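You operate a simulated robot arm through the tools that you are given. There is no shell and no other tool.

You are at the controls of a simulated robot arm. One attempt, no reset.

JOB
Share out the plugs on the top of the blue bench. At the end: the red plug from the top of the blue bench is on the silver rating plate on the top of the blue bench; the blue plug from the top of the blue bench is on the silver plate on the top of the blue bench; the silver bushing from the top of the blue bench stands on top of the green canister; the red tag (marked "FAIL") is on the grey tray; whatever was shut is shut again. Leave all else as you found it, and nothing knocked over.

The check looks at the end state, three seconds after you hand in, the way a careful person would. Anything else that was tipped, shoved, dropped, spilled or broken makes it a failure.

ROBOT AND FRAMES
A 7-joint arm with a two-finger parallel gripper, fixed in place. Base frame: the origin is on the floor under the middle of its stand, x ahead of it, y to its left, z up; the work surface is at about z = 0.86. Units: m, degrees, N and s.
With the tool pointing down near the work surface it reaches from about 0.24 to 0.68 m from the base axis. Its first joint turns from -66.0 to 66.0 degrees. Payload 2.4 kg.
Tool frame: the origin (TCP) lies between the finger pads and is the grasp point; the fingertips stand 0.03 m ahead of it; z points along the fingers, y is the line along which they close. Largest opening 0.094 m; finger width 0.028, thickness 0.01; the body of the gripper, 0.05 by 0.096 m, starts 0.055 m behind the TCP.
Orientation is that of the tool frame in the base frame, as a unit quaternion [w, x, y, z]. With the fingers straight down and closing along the base's y, the tool's x points along the base's -x, its y along +y and its z along -z.

CONTROLS
- The arm moves only by the tool move_arm. Its argument "increments" is a list of rows, each a list of 6 numbers: the shift along the tool's x, y, z in m, then the turn, a rotation vector about the tool's x, y, z in degrees. In form: [[x, y, z, ax, ay, az], ...]. A call has 1 to 20 rows; each row is the pose to reach, as a shift and turn from the pose commanded when the call began, along the tool's axes at that moment. "fingers" is the finger opening in m, from 0 to 0.094, set as the call begins (left out, the last holds). Rows are played at 5 a second. More than 0.05 m and 8.6 degrees between two rows, or a gripper value outside its range, and nothing of the call is played. A pose out of reach is approached as far as the arm can. The call stops where the force on the tool passes 40 N (or 10 N more than at its start, if that is more) or the arm is blocked; 0.2 s more then pass. The fingers move at their own pace (about 0.153 m/s each) and stop on an object; they squeeze with about 21 N. The grip force told is the motor's: it shows also when the fingers shut on nothing. Time passes only in rows, and 0.2 s behind the last, so rows that repeat a pose let the fingers close. It gives the time, the measured TCP pose, the force on the tool (base axes), the opening and the grip force at its end, in the units of the frame above (readings bear some noise), with the torque about the TCP (base axes, N m) and any sound that the robot's microphone picked up.
- Cameras (640 x 400 px; columns grow to the right, rows downward): "scene" is fixed at [0.0425, 0.4805, 1.4385]; the picture's right is [-0.68, -0.73, 0.00], its down [-0.46, 0.43, -0.78] and it looks along [0.57, -0.53, -0.63] (base axes); focal length 320 px, centre (320, 200). "wrist" rides on the gripper at [0.076, 0.014, -0.102] in the tool frame; the picture's right is [-0.18, 0.98, 0.00], its down [-0.75, -0.14, -0.64] and it looks along [-0.63, -0.12, 0.77] (tool axes); focal length 243 px, centre (320, 200). There is no depth. A picture from a camera that has moved, and an enlarged one, comes with that camera's place and axes in the base frame and with its lens.
- grab_frame(camera): a new picture of that camera. It takes no simulated time.
- close_up(camera, box): a new picture of the part [left, top, right, bottom] of that camera's present view, enlarged. It takes no simulated time.
- sign_off(): hands the job in; it is judged then, once.

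Nothing tells you positions but the pictures and the camera data. Unless the task says otherwise, let go and move clear before handing in.

The tools are called as name(argument=value, ...) on one line, values as JSON. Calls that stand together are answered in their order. move_arm: Moves the arm, as the interface text tells. Its arguments: {"type":"object","properties":{"increments":{"type":"array"},"fingers":{"type":"number"}},"required":["increments"]} The other tools are called the same way: grab_frame (camera) takes a picture; close_up (camera, box) takes an enlarged picture of a part of a camera's view; sign_off () hands the job in.

At the start:

```text
t: 0.0
position: [0.3923, 0.1884, 1.1484]
tool_rot: [0.0, 0.0, 1.0, 0.0]
ft_force: [0.0, 0.6, -0.2]
moment: [-0.01, -0.01, 0.0]
grip_width: 0.094
grasp_force: 0.0
```

scene: 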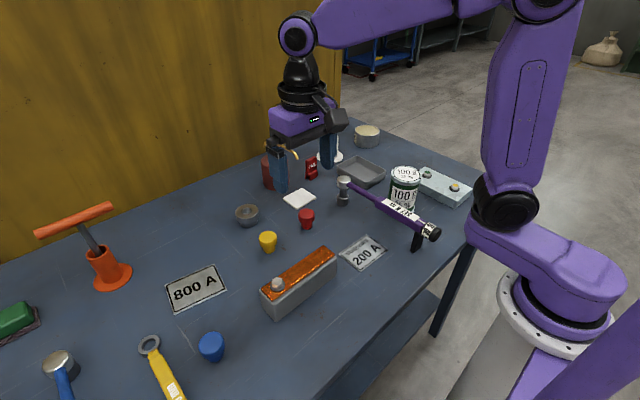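
wrist: 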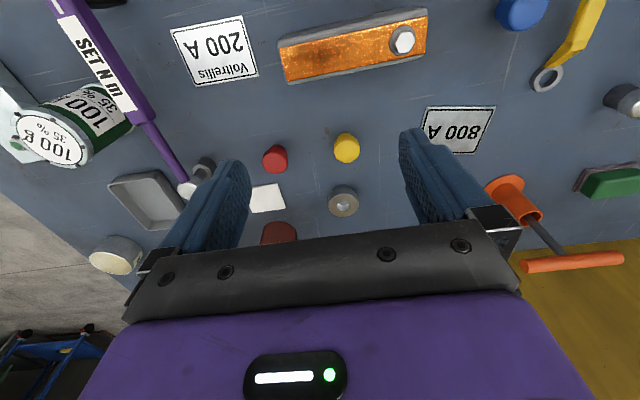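

I see a blue bench with plugs (red, blue, yellow), two rating plates (800 A, 200 A), a bushing, a green canister, a grey tray and a red tag. I'll take close-ups before moving anything.

close_up(camera="scene", box=[220, 110, 380, 210])

close_up(camera="scene", box=[320, 110, 480, 210])

close_up(camera="scene", box=[220, 180, 400, 292])

close_up(camera="scene", box=[120, 240, 340, 378])

close_up(camera="scene", box=[320, 160, 480, 260])

close_up(camera="scene", box=[0, 180, 200, 400])

close_up(camera="wrist", box=[0, 80, 240, 280])

close_up(camera="wrist", box=[220, 100, 420, 250])

close_up(camera="wrist", box=[160, 0, 440, 175])

```text
4.00 times, centred on (300, 160) of scene
camera zoom: at [0.0425, 0.4805, 1.4385], right [-0.68, -0.73, 0.0], down [-0.46, 0.43, -0.78], along [0.57, -0.53, -0.63], focal length 1280 px, centre (400, 360)
```

zoom: 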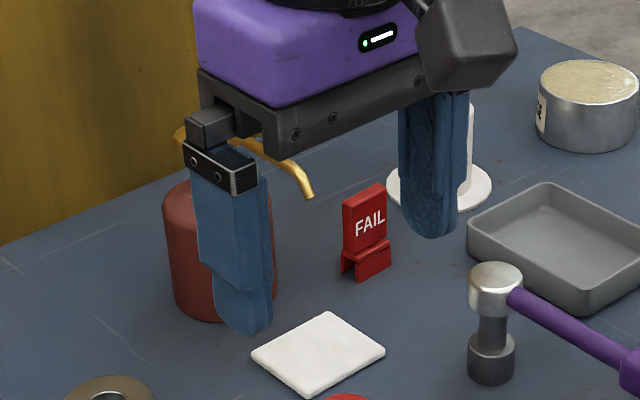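

```text
4.00 times, centred on (400, 160) of scene
camera zoom: at [0.0425, 0.4805, 1.4385], right [-0.68, -0.73, 0.0], down [-0.46, 0.43, -0.78], along [0.57, -0.53, -0.63], focal length 1280 px, centre (0, 360)
```

zoom: 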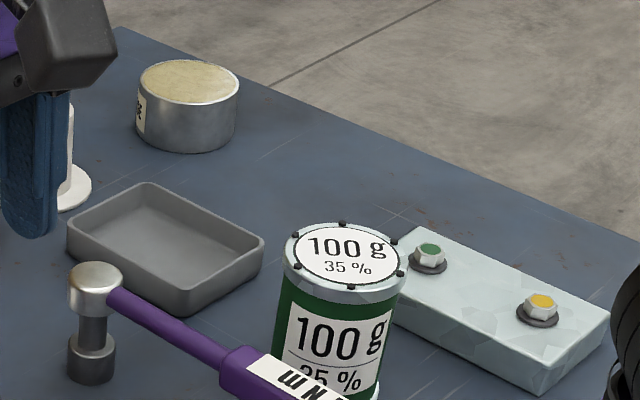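

```text
3.56 times, centred on (310, 236) of scene
camera zoom: at [0.0425, 0.4805, 1.4385], right [-0.68, -0.73, 0.0], down [-0.46, 0.43, -0.78], along [0.57, -0.53, -0.63], focal length 1138 px, centre (356, 72)
```

zoom: 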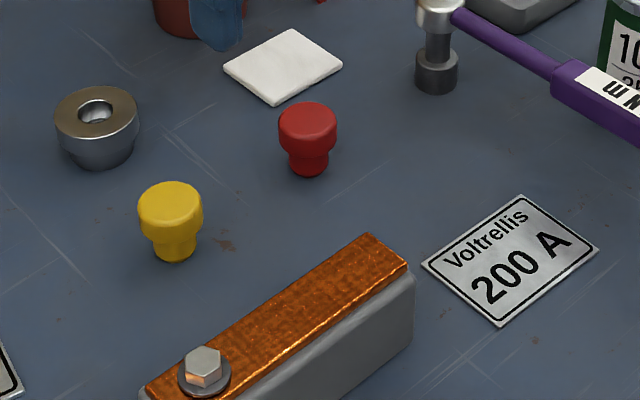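

```text
2.90 times, centred on (230, 309) of scene
camera zoom: at [0.0425, 0.4805, 1.4385], right [-0.68, -0.73, 0.0], down [-0.46, 0.43, -0.78], along [0.57, -0.53, -0.63], focal length 928 px, centre (581, -116)
```

zoom: 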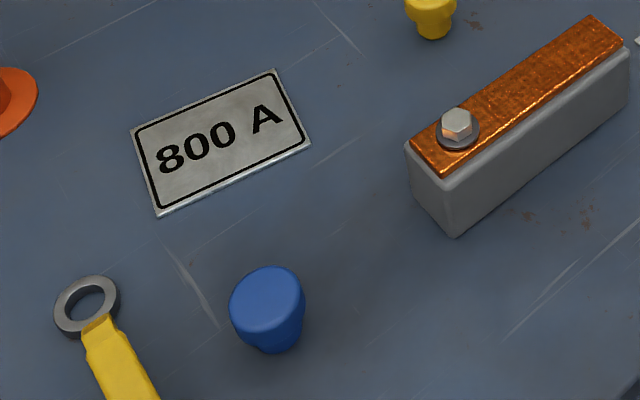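

```text
4.00 times, centred on (400, 210) of scene
camera zoom: at [0.0425, 0.4805, 1.4385], right [-0.68, -0.73, 0.0], down [-0.46, 0.43, -0.78], along [0.57, -0.53, -0.63], focal length 1280 px, centre (0, 160)
```

zoom: 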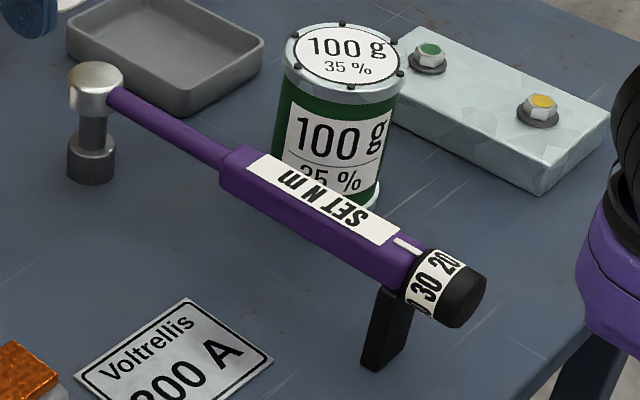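

```text
1.82 times, centred on (100, 290) of scene
camera zoom: at [0.0425, 0.4805, 1.4385], right [-0.68, -0.73, 0.0], down [-0.46, 0.43, -0.78], along [0.57, -0.53, -0.63], focal length 582 px, centre (720, 36)
```

zoom: 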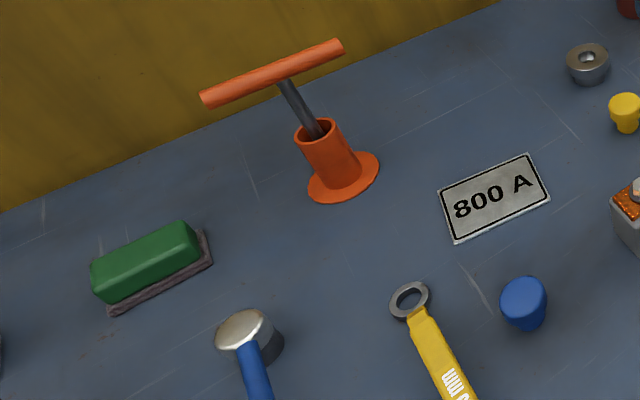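

```text
2.00 times, centred on (120, 180) of wrist
camera zoom: at [0.3164, 0.2022, 1.2511], right [0.18, 0.98, 0.0], down [0.75, -0.14, 0.64], along [0.63, -0.12, -0.77], focal length 485 px, centre (720, 240)
```

zoom: 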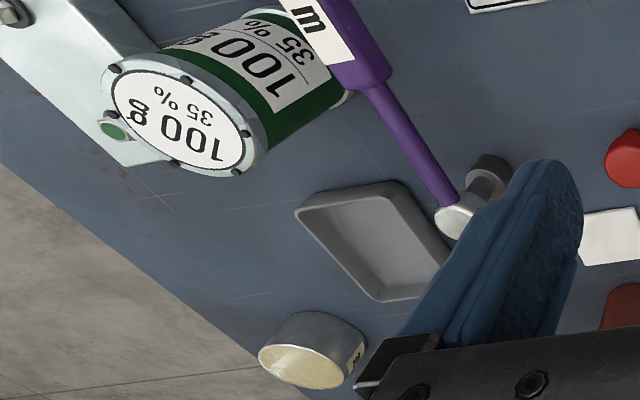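

```text
2.67 times, centred on (320, 175) of wrist
camera zoom: at [0.3164, 0.2022, 1.2511], right [0.18, 0.98, 0.0], down [0.75, -0.14, 0.64], along [0.63, -0.12, -0.77], focal length 647 px, centre (320, 267)
```

zoom: 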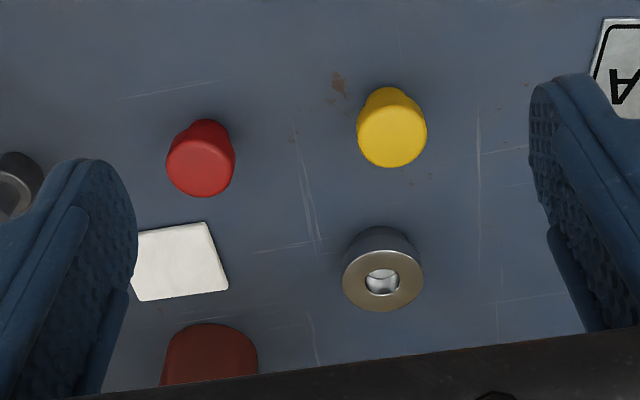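

```text
2.29 times, centred on (300, 88) of wrist
camera zoom: at [0.3164, 0.2022, 1.2511], right [0.18, 0.98, 0.0], down [0.75, -0.14, 0.64], along [0.63, -0.12, -0.77], focal length 555 px, centre (366, 457)
```

zoom: 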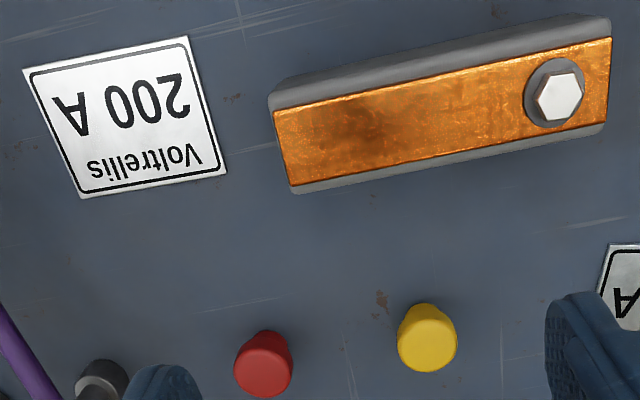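

The bench top holds two silver plates: 200 A near (0.35, 0.06) and 800 A near (0.53, 0.39). The bushing is near (0.63, 0.20), the canister near (0.39, -0.15), the tray near (0.58, -0.20) and the FAIL tag near (0.66, -0.06). I'll lift the wrist camera over the left side to look for anything hidden, such as more plates.

move_arm(increments=[[0.0, 0.03, -0.01, 0, 0, 0], [0.01, 0.06, -0.02, 0, 0, 0], [0.02, 0.09, -0.03, 0, 0, 0], [0.03, 0.12, -0.04, 0, 0, 0], [0.04, 0.15, -0.05, 0, 0, 0], [0.05, 0.18, -0.05, 0, 0, 0], [0.06, 0.2, -0.05, 0, 0, 0]])

```text
t: 1.6
position: [0.3313, 0.3862, 1.1984]
tool_rot: [0.0, 0.001, 1.0, 0.0]
ft_force: [-0.4, 0.2, 0.8]
moment: [0.01, 0.01, 0.0]
grip_width: 0.0942
grasp_force: 0.0
```

The arm is now over the left side, so I'll take both views.

grab_frame(camera="wrist")

grab_frame(camera="scene")

```text
taken
camera wrist: at [0.2559, 0.4001, 1.3013], right [0.19, 0.98, 0.0], down [0.75, -0.14, 0.64], along [0.63, -0.12, -0.77], focal length 243 px, centre (320, 200)
```

wrist: 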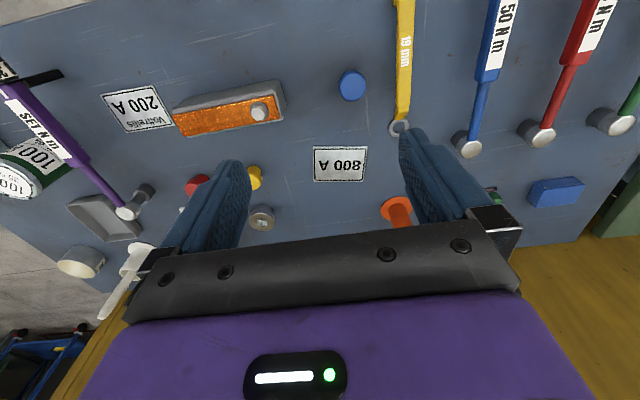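

```text
taken
```

scene: 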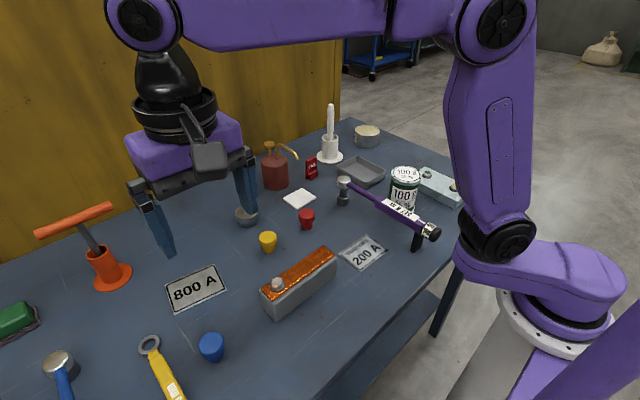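

The left side shows spanners and torque wrenches, but I don't see another plate yet. I'll zoom in to check.

close_up(camera="wrist", box=[440, 0, 640, 240])

close_up(camera="wrist", box=[280, 60, 440, 240])

close_up(camera="wrist", box=[80, 60, 300, 240])

close_up(camera="scene", box=[230, 90, 390, 210])

close_up(camera="scene", box=[350, 140, 450, 220])

close_up(camera="scene", box=[290, 130, 350, 190])

close_up(camera="scene", box=[150, 250, 250, 330])

close_up(camera="scene", box=[320, 220, 400, 280])

```text
1.67 times, centred on (540, 120) of wrist
camera zoom: at [0.2559, 0.4001, 1.3013], right [0.19, 0.98, 0.0], down [0.75, -0.14, 0.64], along [0.63, -0.12, -0.77], focal length 404 px, centre (-47, 333)
```

zoom: 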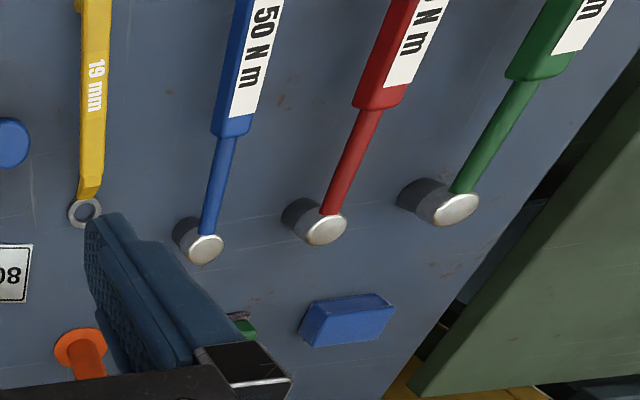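

```text
2.22 times, centred on (360, 150) of wrist
camera zoom: at [0.2559, 0.4001, 1.3013], right [0.19, 0.98, 0.0], down [0.75, -0.14, 0.64], along [0.63, -0.12, -0.77], focal length 539 px, centre (231, 311)
```

zoom: 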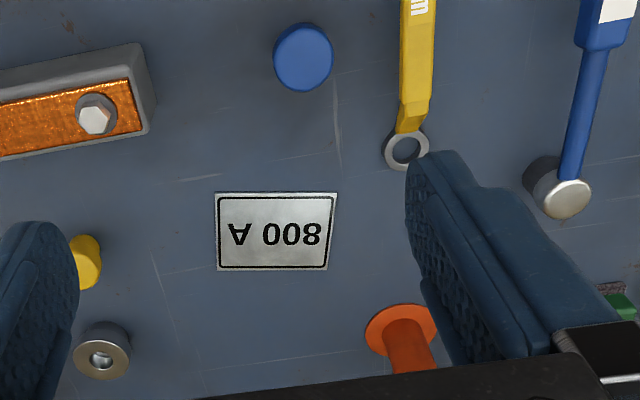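

```text
2.22 times, centred on (190, 150) of wrist
camera zoom: at [0.2559, 0.4001, 1.3013], right [0.19, 0.98, 0.0], down [0.75, -0.14, 0.64], along [0.63, -0.12, -0.77], focal length 539 px, centre (609, 311)
```

zoom: 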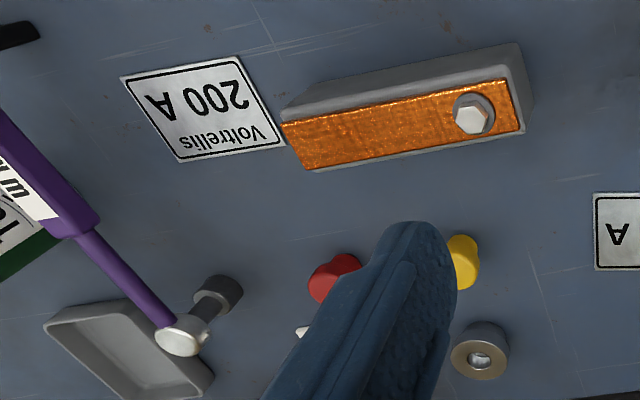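

```text
3.33 times, centred on (310, 150) of scene
camera zoom: at [0.0425, 0.4805, 1.4385], right [-0.68, -0.73, 0.0], down [-0.46, 0.43, -0.78], along [0.57, -0.53, -0.63], focal length 1067 px, centre (353, 367)
```

zoom: 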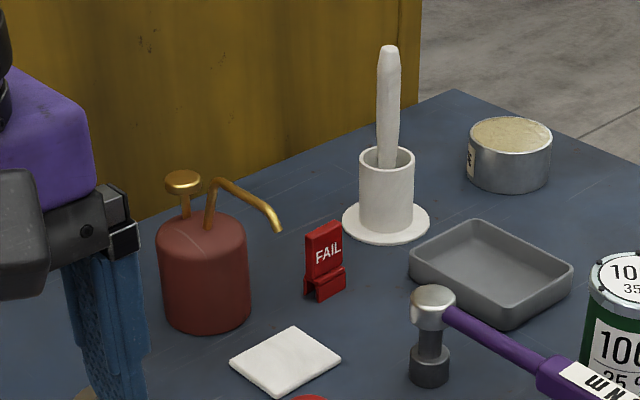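

```text
5.00 times, centred on (400, 180) of scene
camera zoom: at [0.0425, 0.4805, 1.4385], right [-0.68, -0.73, 0.0], down [-0.46, 0.43, -0.78], along [0.57, -0.53, -0.63], focal length 1601 px, centre (-80, 300)
```

zoom: 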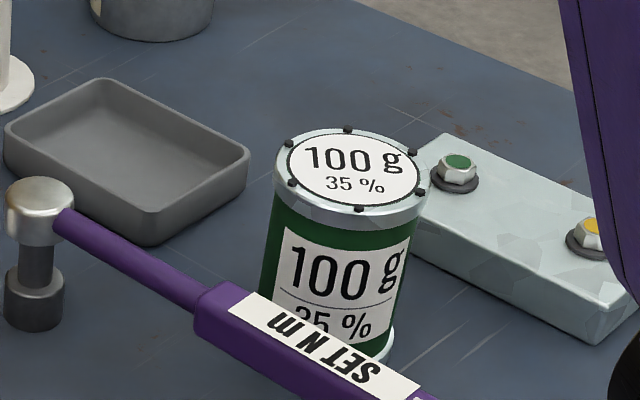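

```text
6.67 times, centred on (320, 160) of scene
camera zoom: at [0.0425, 0.4805, 1.4385], right [-0.68, -0.73, 0.0], down [-0.46, 0.43, -0.78], along [0.57, -0.53, -0.63], focal length 2134 px, centre (320, 467)
```

zoom: 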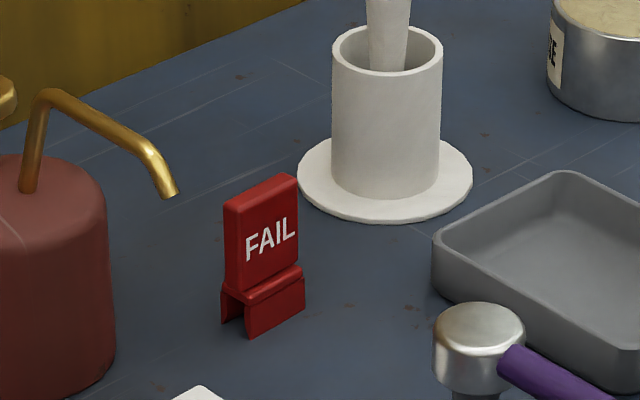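

```text
5.00 times, centred on (200, 290) of scene
camera zoom: at [0.0425, 0.4805, 1.4385], right [-0.68, -0.73, 0.0], down [-0.46, 0.43, -0.78], along [0.57, -0.53, -0.63], focal length 1601 px, centre (920, -250)
```

zoom: 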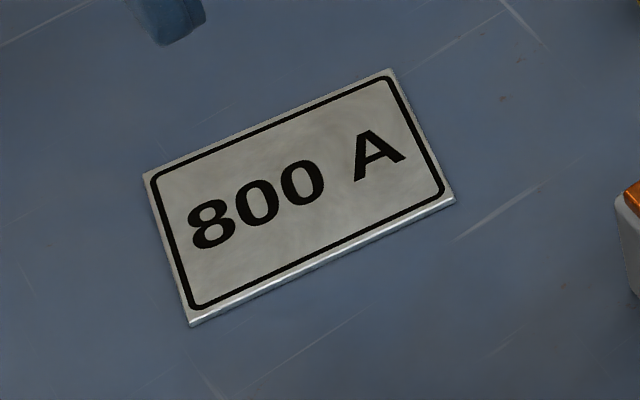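

```text
6.67 times, centred on (360, 250) of scene
camera zoom: at [0.0425, 0.4805, 1.4385], right [-0.68, -0.73, 0.0], down [-0.46, 0.43, -0.78], along [0.57, -0.53, -0.63], focal length 2134 px, centre (53, -133)
```

zoom: 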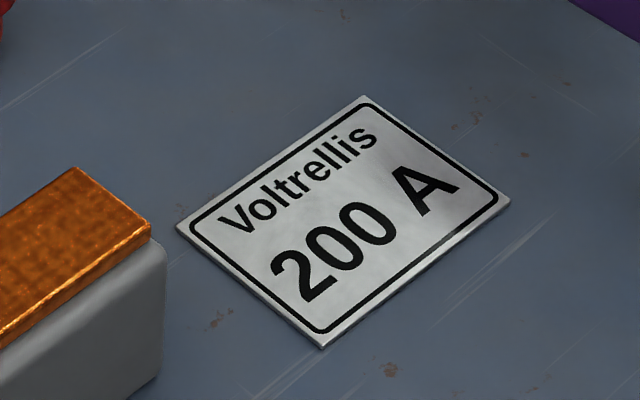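

Only two silver plates are present. I take the branded "Voltrellis 200 A" as the rating plate for the red plug and "800 A" as the plate for the blue plug, so each plate gets one plug. I'll start with the blue plug near (0.370, 0.429), hovering above it with the fingers partly closed to clear the yellow spanner.

move_arm(increments=[[-0.008, 0.008, 0.04, 0, 0, 0], [-0.016, 0.017, 0.08, 0, 0, 0], [-0.024, 0.026, 0.12, 0, 0, 0], [-0.032, 0.035, 0.16, 0, 0, 0], [-0.0387, 0.0425, 0.195, 0, 0, 0], [-0.0387, 0.0425, 0.215, 0, 0, 0], [-0.0387, 0.0425, 0.215, 0, 0, 0]], fingers=0.068)

grab_frame(camera="wrist")

grab_frame(camera="scene")

```text
t: 3.2
position: [0.3726, 0.4304, 0.9818]
tool_rot: [0.0, 0.0, 1.0, 0.0]
ft_force: [0.0, -0.1, -1.3]
moment: [-0.03, -0.02, -0.01]
grip_width: 0.0681
grasp_force: 0.0
```

```text
taken
camera wrist: at [0.2962, 0.444, 1.0851], right [0.18, 0.98, 0.0], down [0.75, -0.14, 0.64], along [0.63, -0.12, -0.77], focal length 243 px, centre (320, 200)
```

wrist: 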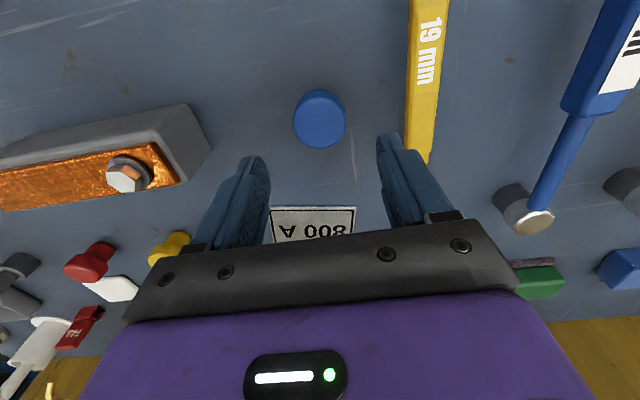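

```text
taken
```

scene: 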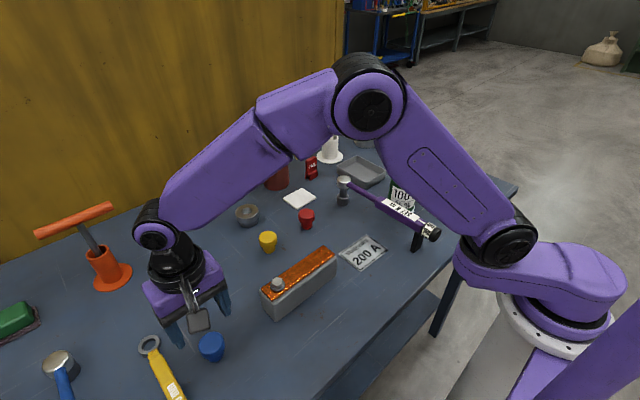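

The blue plug is slightly off-centre below the fingers. I'll zoom in to get its centre more exactly.

close_up(camera="wrist", box=[260, 70, 380, 170])

close_up(camera="scene", box=[130, 270, 270, 380])

```text
4.00 times, centred on (320, 120) of wrist
camera zoom: at [0.2962, 0.444, 1.0851], right [0.18, 0.98, 0.0], down [0.75, -0.14, 0.64], along [0.63, -0.12, -0.77], focal length 970 px, centre (320, 520)
```

zoom: 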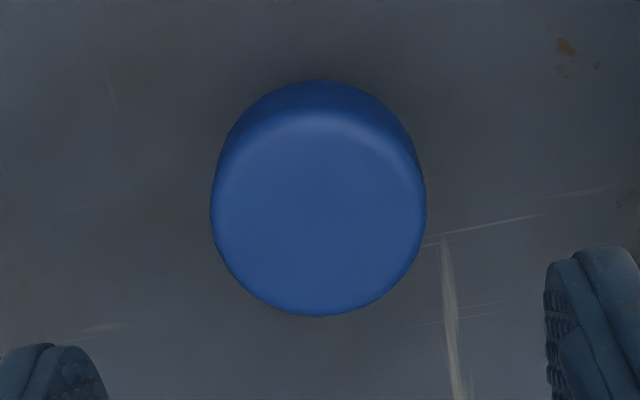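

```text
3.64 times, centred on (200, 325) of scene
camera zoom: at [0.0425, 0.4805, 1.4385], right [-0.68, -0.73, 0.0], down [-0.46, 0.43, -0.78], along [0.57, -0.53, -0.63], focal length 1164 px, centre (756, -254)
```

zoom: 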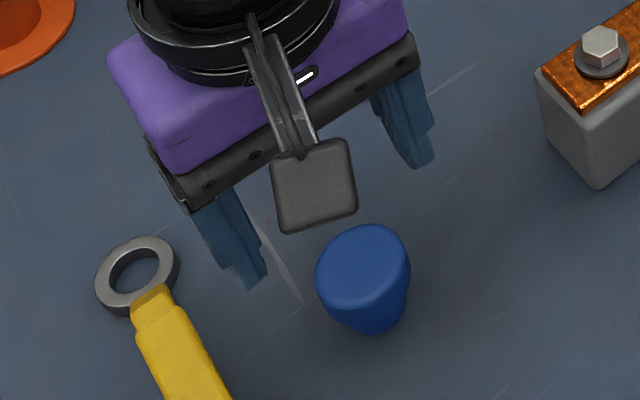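

The plug's centre is about (0.371, 0.430), almost directly under the TCP. I'll descend to z≈0.897, then close.

move_arm(increments=[[0.001, 0, 0.03, 0, 0, 0], [0.001, 0, 0.06, 0, 0, 0], [0.001, 0, 0.08, 0, 0, 0], [0.001, 0, 0.086, 0, 0, 0], [0.001, 0, 0.086, 0, 0, 0]])

close_up(camera="scene", box=[130, 270, 290, 380])

grab_frame(camera="wrist")

```text
t: 4.4
position: [0.3707, 0.4307, 0.8968]
tool_rot: [0.0, 0.0, 1.0, 0.0]
ft_force: [-0.4, 0.0, 0.2]
moment: [0.02, -0.03, 0.01]
grip_width: 0.0678
grasp_force: 0.0
```

```text
3.64 times, centred on (210, 325) of scene
camera zoom: at [0.0425, 0.4805, 1.4385], right [-0.68, -0.73, 0.0], down [-0.46, 0.43, -0.78], along [0.57, -0.53, -0.63], focal length 1164 px, centre (720, -254)
```

zoom: 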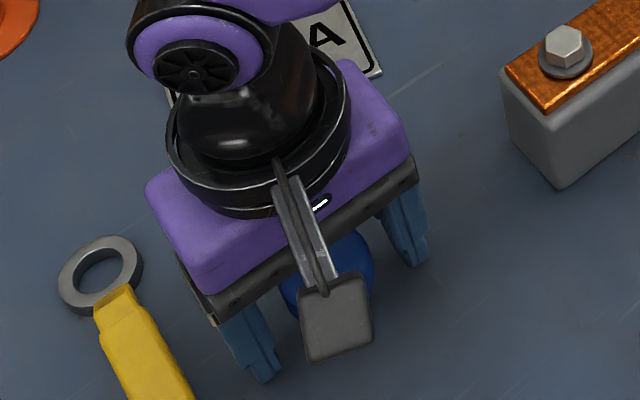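

```text
taken
camera wrist: at [0.2945, 0.4442, 0.9992], right [0.18, 0.98, 0.0], down [0.75, -0.14, 0.64], along [0.63, -0.12, -0.77], focal length 243 px, centre (320, 200)
```

wrist: 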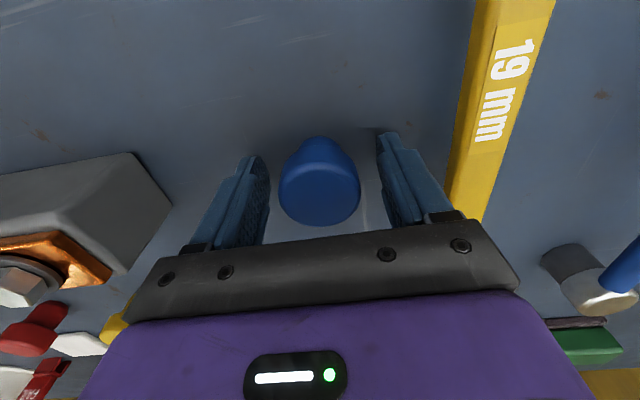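

The plug sits between the fingers, so I'll close on it.

move_arm(increments=[[0, 0, 0, 0, 0, 0], [0, 0, 0, 0, 0, 0], [0, 0, 0, 0, 0, 0], [0, 0, 0, 0, 0, 0]], fingers=0.03)

grab_frame(camera="wrist")

```text
t: 5.4
position: [0.3699, 0.4297, 0.8959]
tool_rot: [0.0, 0.0, 1.0, 0.0]
ft_force: [-0.6, 0.5, -0.8]
moment: [-0.01, -0.01, 0.02]
grip_width: 0.0407
grasp_force: 21.3
```

```text
taken
camera wrist: at [0.2945, 0.4442, 0.9994], right [0.18, 0.98, 0.0], down [0.75, -0.14, 0.64], along [0.63, -0.12, -0.77], focal length 243 px, centre (320, 200)
```

wrist: 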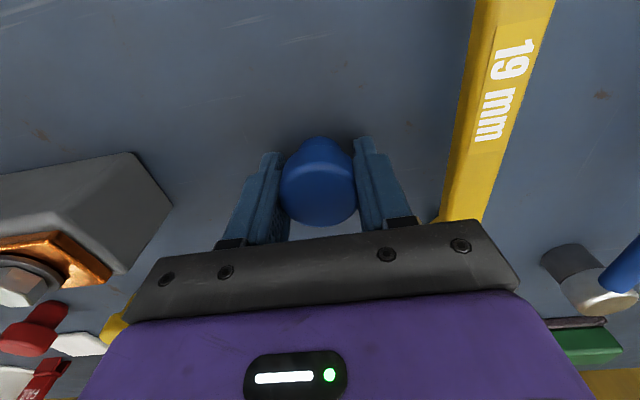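

The blue plug is held at 40.7 mm. I'll lift it and carry it over the 800 A plate, centred at about (0.526, 0.392).

move_arm(increments=[[0, 0, -0.03, 0, 0, 0], [0, 0, -0.06, 0, 0, 0], [0, 0, -0.09, 0, 0, 0], [-0.04, -0.01, -0.1, 0, 0, 0], [-0.08, -0.02, -0.1, 0, 0, 0], [-0.12, -0.03, -0.1, 0, 0, 0], [-0.155, -0.038, -0.1, 0, 0, 0], [-0.155, -0.038, -0.07, 0, 0, 0], [-0.155, -0.038, -0.05, 0, 0, 0], [-0.155, -0.038, -0.05, 0, 0, 0]])

grab_frame(camera="wrist")

grab_frame(camera="scene")

```text
t: 7.6
position: [0.526, 0.3912, 0.9467]
tool_rot: [0.0, 0.0, 1.0, 0.0]
ft_force: [-0.4, -0.8, -0.6]
moment: [0.0, -0.01, 0.01]
grip_width: 0.0405
grasp_force: 21.0
```

```text
taken
camera wrist: at [0.4492, 0.4058, 1.0498], right [0.18, 0.98, 0.0], down [0.75, -0.14, 0.64], along [0.63, -0.12, -0.77], focal length 243 px, centre (320, 200)
```

wrist: 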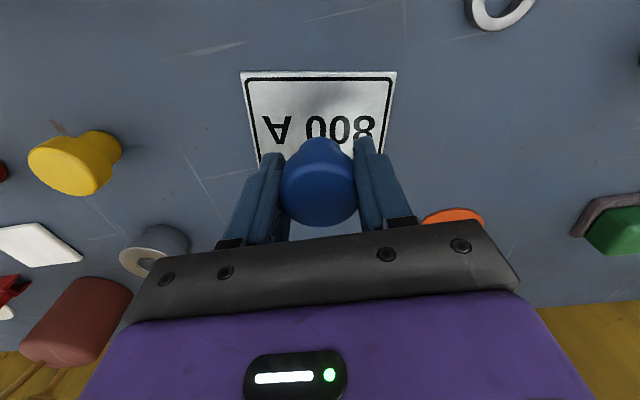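

```text
taken
```

scene: 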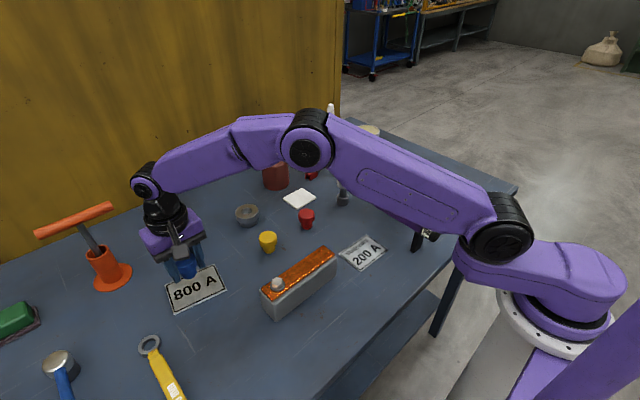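

The plug is over the middle of the plate. I'll lower it gently and watch for contact.

move_arm(increments=[[0, 0, 0.02, 0, 0, 0], [0, 0, 0.035, 0, 0, 0], [0, 0, 0.042, 0, 0, 0], [0, 0, 0.044, 0, 0, 0], [0, 0, 0.044, 0, 0, 0]])

close_up(camera="scene", box=[130, 230, 250, 330])

```text
t: 8.8
position: [0.5259, 0.3928, 0.9027]
tool_rot: [0.0, 0.0, 1.0, 0.0]
ft_force: [0.5, -0.4, -0.1]
moment: [-0.01, -0.02, 0.03]
grip_width: 0.0405
grasp_force: 21.1
```

```text
4.00 times, centred on (190, 280) of scene
camera zoom: at [0.0425, 0.4805, 1.4385], right [-0.68, -0.73, 0.0], down [-0.46, 0.43, -0.78], along [0.57, -0.53, -0.63], focal length 1280 px, centre (840, -120)
```

zoom: 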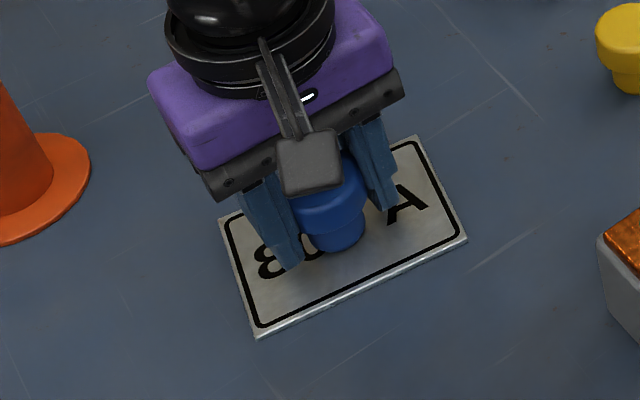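

There's no contact yet. I'll go down another 2 mm.

move_arm(increments=[[0, 0, 0.001, 0, 0, 0], [0, 0, 0.002, 0, 0, 0], [0, 0, 0.002, 0, 0, 0]])

```text
t: 9.6
position: [0.5255, 0.3932, 0.9003]
tool_rot: [0.0, 0.0, 1.0, -0.001]
ft_force: [1.0, 0.2, 0.2]
moment: [0.0, 0.0, -0.03]
grip_width: 0.0405
grasp_force: 21.1
```

move_arm(increments=[[0, 0, 0.001, 0, 0, 0], [0, 0, 0.0015, 0, 0, 0], [0, 0, 0.0015, 0, 0, 0]])

```text
t: 10.4
position: [0.5254, 0.3923, 0.9]
tool_rot: [0.0, 0.0, 1.0, -0.001]
ft_force: [-0.6, -0.2, 3.3]
moment: [0.01, 0.04, -0.01]
grip_width: 0.0407
grasp_force: 20.9
```

A 3.3 N upward force shows the plug has touched the plate. I'll release it and rise straight up.

move_arm(increments=[[0, 0, 0, 0, 0, 0], [0, 0, 0, 0, 0, 0], [0, 0, 0, 0, 0, 0]], fingers=0.07)

move_arm(increments=[[0, 0, -0.02, 0, 0, 0], [0, 0, -0.05, 0, 0, 0], [0, 0, -0.09, 0, 0, 0], [0, 0, -0.13, 0, 0, 0], [0, 0, -0.16, 0, 0, 0]])

grab_frame(camera="wrist")

close_up(camera="scene", box=[130, 230, 250, 330])

```text
t: 11.2
position: [0.5243, 0.3924, 0.9001]
tool_rot: [0.001, 0.0, 1.0, -0.001]
ft_force: [0.2, 0.2, 0.5]
moment: [-0.02, 0.03, -0.02]
grip_width: 0.0698
grasp_force: 0.0
```

```text
t: 12.4
position: [0.5257, 0.3923, 1.0626]
tool_rot: [0.0, 0.0, 1.0, 0.0]
ft_force: [-0.4, -0.1, -0.3]
moment: [0.01, -0.02, 0.05]
grip_width: 0.0699
grasp_force: 0.0
```

```text
taken
camera wrist: at [0.4503, 0.4074, 1.1638], right [0.18, 0.98, 0.0], down [0.75, -0.14, 0.64], along [0.63, -0.12, -0.77], focal length 243 px, centre (320, 200)
```

wrist: 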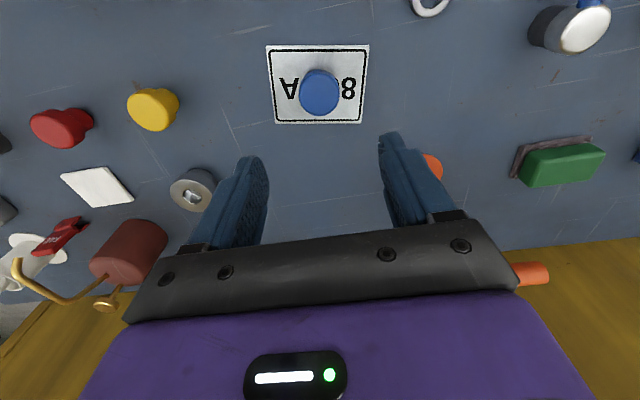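

```text
4.00 times, centred on (190, 280) of scene
camera zoom: at [0.0425, 0.4805, 1.4385], right [-0.68, -0.73, 0.0], down [-0.46, 0.43, -0.78], along [0.57, -0.53, -0.63], focal length 1280 px, centre (840, -120)
```

zoom: 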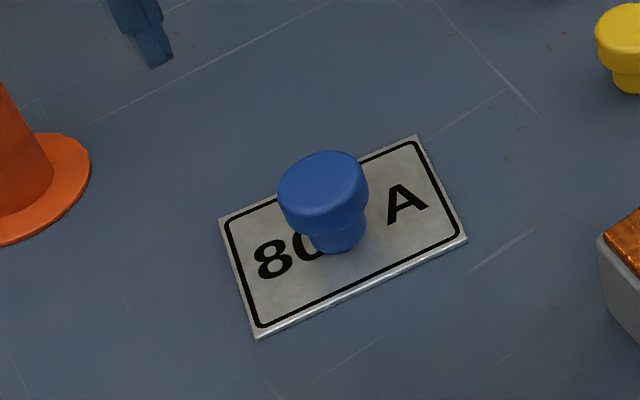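

The blue plug stands on the 800 A plate. Next is the red plug near (0.511, 0.090), so I'll move above it.

move_arm(increments=[[0.002, -0.045, 0, 0, 0, 0], [0.004, -0.09, 0, 0, 0, 0], [0.007, -0.135, 0, 0, 0, 0], [0.009, -0.18, 0, 0, 0, 0], [0.011, -0.225, 0, 0, 0, 0], [0.013, -0.27, 0.02, 0, 0, 0], [0.015, -0.303, 0.05, 0, 0, 0], [0.015, -0.303, 0.076, 0, 0, 0], [0.015, -0.303, 0.076, 0, 0, 0]])

grab_frame(camera="wrist")

close_up(camera="wrist", box=[260, 70, 380, 170])

grab_frame(camera="scene")

```text
t: 14.4
position: [0.51, 0.0907, 0.9844]
tool_rot: [0.0, 0.0, 1.0, 0.0]
ft_force: [0.2, -0.4, -0.1]
moment: [0.03, -0.02, 0.02]
grip_width: 0.07
grasp_force: 0.1
```

```text
taken
camera wrist: at [0.4337, 0.1048, 1.0858], right [0.18, 0.98, 0.0], down [0.75, -0.14, 0.64], along [0.63, -0.12, -0.77], focal length 243 px, centre (320, 200)
```

wrist: 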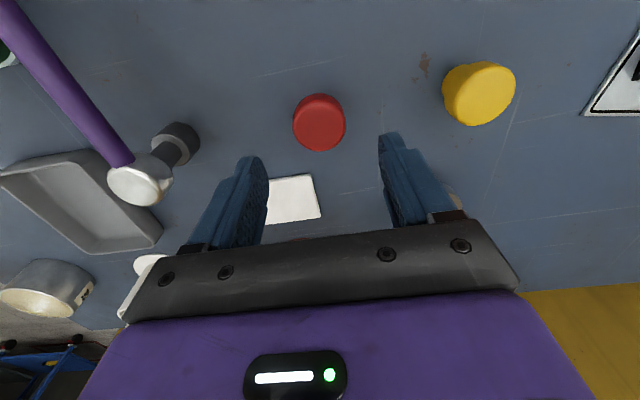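

```text
4.00 times, centred on (320, 120) of wrist
camera zoom: at [0.4337, 0.1048, 1.0858], right [0.18, 0.98, 0.0], down [0.75, -0.14, 0.64], along [0.63, -0.12, -0.77], focal length 970 px, centre (320, 520)
```

zoom: 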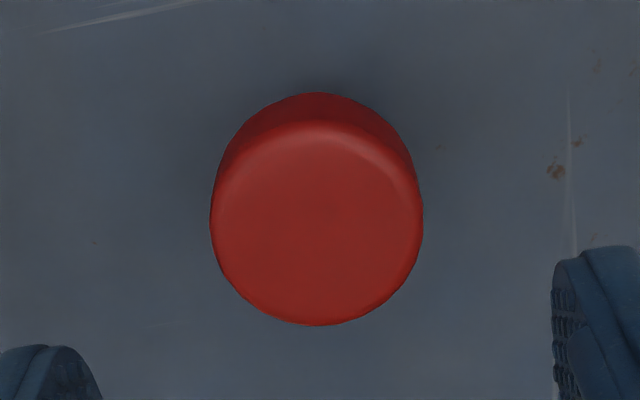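

```text
taken
```

scene: 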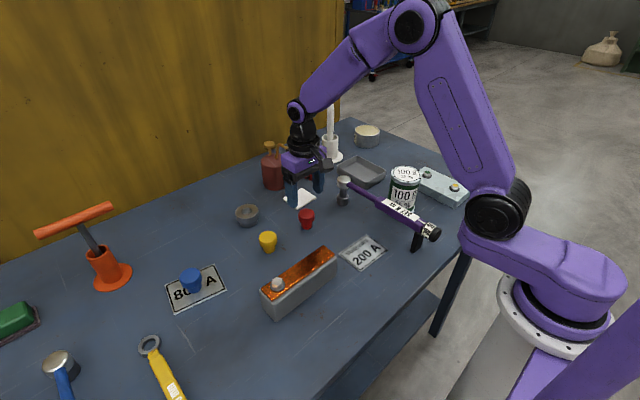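

The red plug is centred at about (0.511, 0.089). I'll descend and grip it.

move_arm(increments=[[-0.002, -0.001, 0.03, 0, 0, 0], [-0.002, -0.001, 0.06, 0, 0, 0], [-0.002, -0.001, 0.08, 0, 0, 0], [-0.002, -0.001, 0.086, 0, 0, 0], [-0.002, -0.001, 0.086, 0, 0, 0]])

move_arm(increments=[[0, 0, 0, 0, 0, 0], [0, 0, 0, 0, 0, 0], [0, 0, 0, 0, 0, 0], [0, 0, 0, 0, 0, 0]], fingers=0.03)

grab_frame(camera="wrist")

```text
t: 15.6
position: [0.5128, 0.0881, 0.8981]
tool_rot: [0.0, 0.0, 1.0, 0.0]
ft_force: [0.2, 0.2, 0.4]
moment: [0.0, 0.04, 0.01]
grip_width: 0.0701
grasp_force: 0.1
```

```text
t: 16.6
position: [0.5117, 0.0881, 0.8979]
tool_rot: [0.0, 0.0, 1.0, 0.0]
ft_force: [0.3, -0.6, 0.1]
moment: [0.01, -0.03, -0.01]
grip_width: 0.041
grasp_force: 20.7
```

```text
taken
camera wrist: at [0.4362, 0.1019, 1.0008], right [0.18, 0.98, 0.0], down [0.75, -0.14, 0.64], along [0.63, -0.12, -0.77], focal length 243 px, centre (320, 200)
```

wrist: 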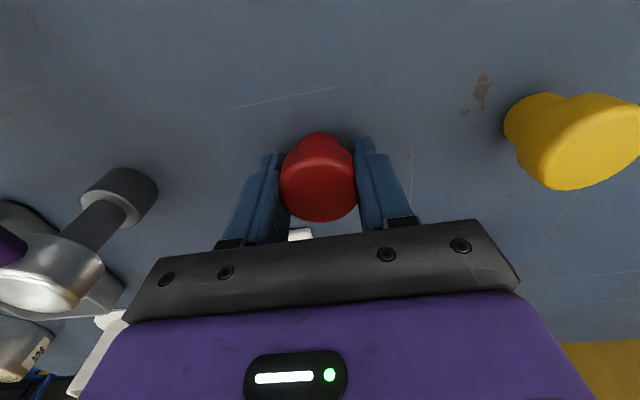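

The red plug is held. I'll lift it and carry it over the 200 A plate, whose centre is about (0.348, 0.055).

move_arm(increments=[[0, 0, -0.03, 0, 0, 0], [0, 0, -0.06, 0, 0, 0], [0, 0, -0.09, 0, 0, 0], [0.04, -0.008, -0.1, 0, 0, 0], [0.08, -0.016, -0.1, 0, 0, 0], [0.12, -0.024, -0.1, 0, 0, 0], [0.163, -0.032, -0.1, 0, 0, 0], [0.163, -0.032, -0.07, 0, 0, 0], [0.163, -0.032, -0.05, 0, 0, 0], [0.163, -0.032, -0.05, 0, 0, 0]])

grab_frame(camera="wrist")

grab_frame(camera="scene")

```text
t: 18.8
position: [0.3477, 0.0561, 0.9483]
tool_rot: [0.0, 0.0, 1.0, 0.0]
ft_force: [1.0, -0.4, -0.6]
moment: [0.01, 0.01, -0.02]
grip_width: 0.0407
grasp_force: 20.9
```

```text
taken
camera wrist: at [0.2727, 0.0701, 1.0501], right [0.18, 0.98, 0.0], down [0.75, -0.14, 0.64], along [0.63, -0.12, -0.77], focal length 243 px, centre (320, 200)
```

wrist: 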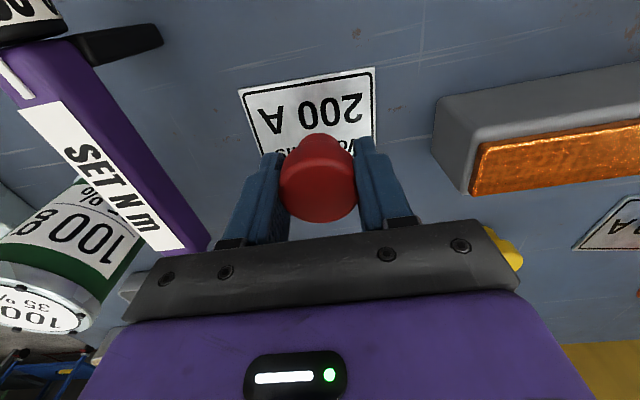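

```text
taken
```

scene: 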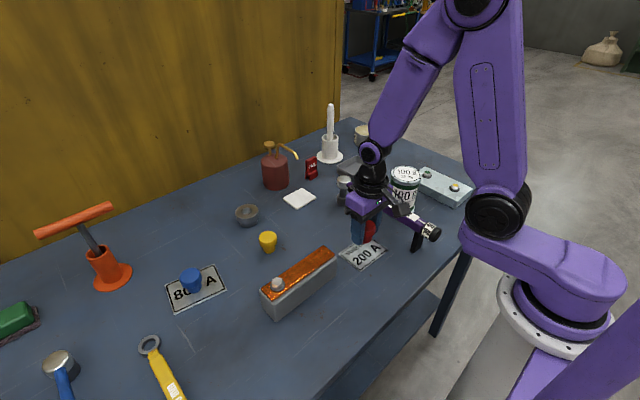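

The plug is over the plate and clear of the wrench. I'll lower it gently.

move_arm(increments=[[0, -0.001, 0.02, 0, 0, 0], [0, -0.001, 0.035, 0, 0, 0], [0, -0.001, 0.042, 0, 0, 0], [0, -0.001, 0.045, 0, 0, 0], [0, -0.001, 0.045, 0, 0, 0]])

move_arm(increments=[[0, 0, 0.001, 0, 0, 0], [0, 0, 0.0015, 0, 0, 0], [0, 0, 0.0015, 0, 0, 0]])

close_up(camera="scene", box=[310, 190, 430, 290])

```text
t: 20.0
position: [0.3478, 0.056, 0.9031]
tool_rot: [0.0, 0.0, 1.0, 0.0]
ft_force: [-0.1, -0.6, 0.1]
moment: [-0.02, 0.01, 0.02]
grip_width: 0.0406
grasp_force: 21.0
```

```text
t: 20.8
position: [0.3482, 0.0563, 0.9011]
tool_rot: [0.001, 0.0, 1.0, 0.0]
ft_force: [-0.4, 0.3, -0.8]
moment: [0.0, 0.01, 0.01]
grip_width: 0.0408
grasp_force: 20.7
```

```text
4.00 times, centred on (370, 240) of scene
camera zoom: at [0.0425, 0.4805, 1.4385], right [-0.68, -0.73, 0.0], down [-0.46, 0.43, -0.78], along [0.57, -0.53, -0.63], focal length 1280 px, centre (120, 40)
```

zoom: 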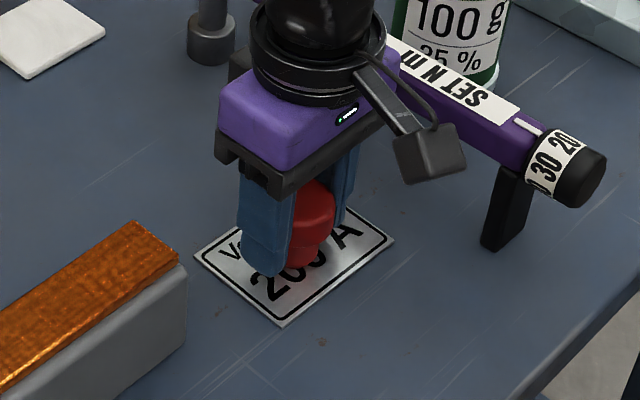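

move_arm(increments=[[0, 0, 0.0008, 0, 0, 0], [0, 0, 0.0015, 0, 0, 0], [0, 0, 0.0015, 0, 0, 0]])

```text
t: 21.6
position: [0.3491, 0.0555, 0.9002]
tool_rot: [0.0, 0.0, 1.0, 0.0]
ft_force: [-2.1, -0.1, 14.6]
moment: [0.03, 0.09, -0.01]
grip_width: 0.0409
grasp_force: 21.2
```

The plug is firmly on the plate at about 14 N. I'll ease up slightly, release, and rise.

move_arm(increments=[[0, 0, -0.0008, 0, 0, 0], [0, 0, -0.0008, 0, 0, 0]])

move_arm(increments=[[0, 0, 0, 0, 0, 0], [0, 0, 0, 0, 0, 0], [0, 0, 0, 0, 0, 0]], fingers=0.07)

move_arm(increments=[[0, 0, -0.02, 0, 0, 0], [0, 0, -0.05, 0, 0, 0], [0, 0, -0.09, 0, 0, 0], [0, 0, -0.13, 0, 0, 0], [0, 0, -0.16, 0, 0, 0]])

grab_frame(camera="wrist")

close_up(camera="scene", box=[310, 190, 430, 290])

```text
t: 22.2
position: [0.3488, 0.0537, 0.8991]
tool_rot: [0.0, 0.0, 1.0, 0.0]
ft_force: [0.0, -0.4, -0.6]
moment: [-0.04, 0.01, 0.02]
grip_width: 0.0409
grasp_force: 21.1
```

```text
t: 23.0
position: [0.3482, 0.0561, 0.8993]
tool_rot: [0.0, -0.001, 1.0, 0.0]
ft_force: [-0.5, 0.6, -0.8]
moment: [-0.04, -0.01, -0.01]
grip_width: 0.0697
grasp_force: 0.2
```

```text
t: 24.2
position: [0.3487, 0.0574, 1.0595]
tool_rot: [0.0, 0.0, 1.0, -0.001]
ft_force: [1.0, -0.2, 0.3]
moment: [-0.02, 0.0, 0.01]
grip_width: 0.0699
grasp_force: 0.0
```

```text
taken
camera wrist: at [0.2729, 0.0713, 1.1634], right [0.18, 0.98, 0.0], down [0.75, -0.14, 0.64], along [0.63, -0.12, -0.77], focal length 243 px, centre (320, 200)
```

wrist: 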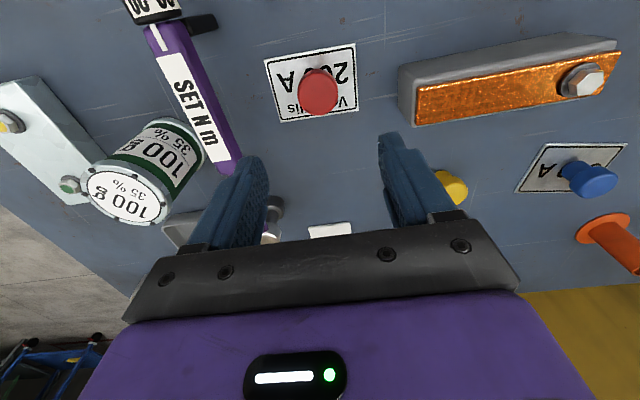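

```text
4.00 times, centred on (370, 240) of scene
camera zoom: at [0.0425, 0.4805, 1.4385], right [-0.68, -0.73, 0.0], down [-0.46, 0.43, -0.78], along [0.57, -0.53, -0.63], focal length 1280 px, centre (120, 40)
```

zoom: 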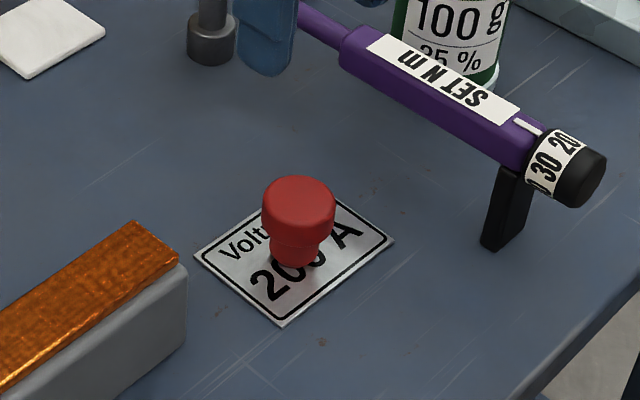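

The red plug stands on the 200 A plate. Next is the bushing at about (0.636, 0.188), so I'll move above it with the fingers wide.

move_arm(increments=[[-0.036, 0.016, 0, 0, 0, 0], [-0.072, 0.033, 0, 0, 0, 0], [-0.108, 0.049, 0, 0, 0, 0], [-0.144, 0.066, 0, 0, 0, 0], [-0.18, 0.082, 0, 0, 0, 0], [-0.216, 0.098, 0, 0, 0, 0], [-0.252, 0.115, 0, 0, 0, 0], [-0.2874, 0.131, 0.01, 0, 0, 0], [-0.2874, 0.131, 0.04, 0, 0, 0], [-0.2874, 0.131, 0.065, 0, 0, 0], [-0.2874, 0.131, 0.065, 0, 0, 0]], fingers=0.092)

grab_frame(camera="wrist")

close_up(camera="wrist", box=[260, 70, 380, 170])

grab_frame(camera="scene")

close_up(camera="scene", box=[210, 160, 310, 240])

```text
t: 26.6
position: [0.6369, 0.1864, 0.9949]
tool_rot: [0.0, 0.0, 1.0, -0.001]
ft_force: [0.1, -0.3, -0.2]
moment: [-0.02, 0.02, -0.01]
grip_width: 0.0919
grasp_force: 0.0
```

```text
taken
camera wrist: at [0.5608, 0.2001, 1.0974], right [0.18, 0.98, 0.0], down [0.75, -0.14, 0.64], along [0.63, -0.12, -0.77], focal length 243 px, centre (320, 200)
```

wrist: 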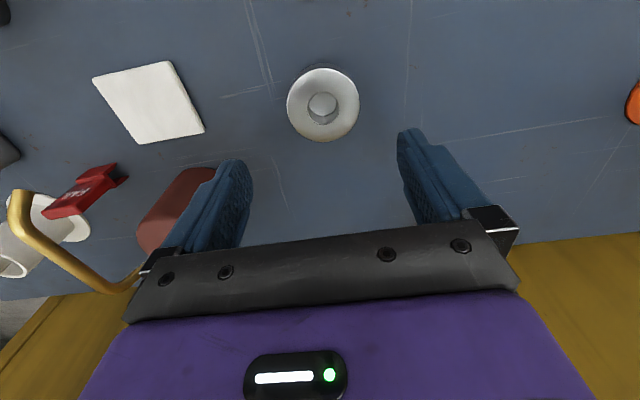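

```text
4.00 times, centred on (320, 120) of wrist
camera zoom: at [0.5608, 0.2001, 1.0974], right [0.18, 0.98, 0.0], down [0.75, -0.14, 0.64], along [0.63, -0.12, -0.77], focal length 970 px, centre (320, 520)
```

zoom: 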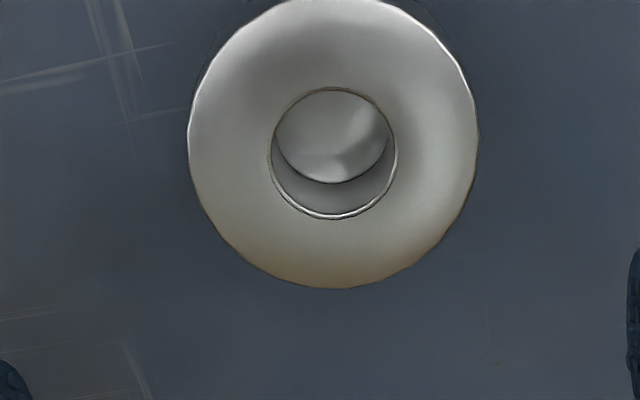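

```text
taken
```

scene: 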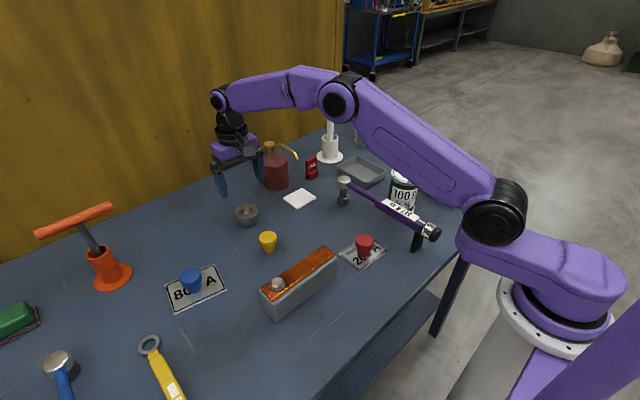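

```text
5.00 times, centred on (260, 200) of scene
camera zoom: at [0.0425, 0.4805, 1.4385], right [-0.68, -0.73, 0.0], down [-0.46, 0.43, -0.78], along [0.57, -0.53, -0.63], focal length 1601 px, centre (620, 200)
```

zoom: 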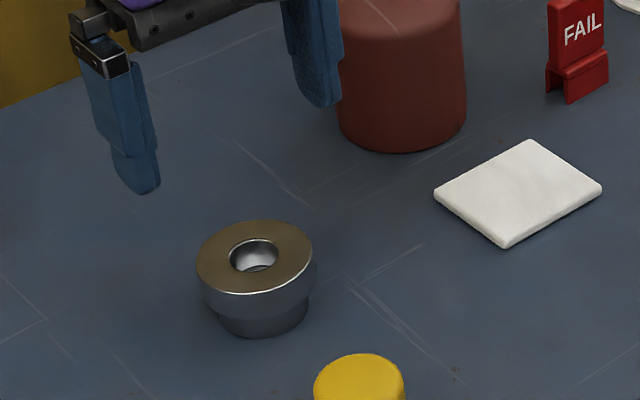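

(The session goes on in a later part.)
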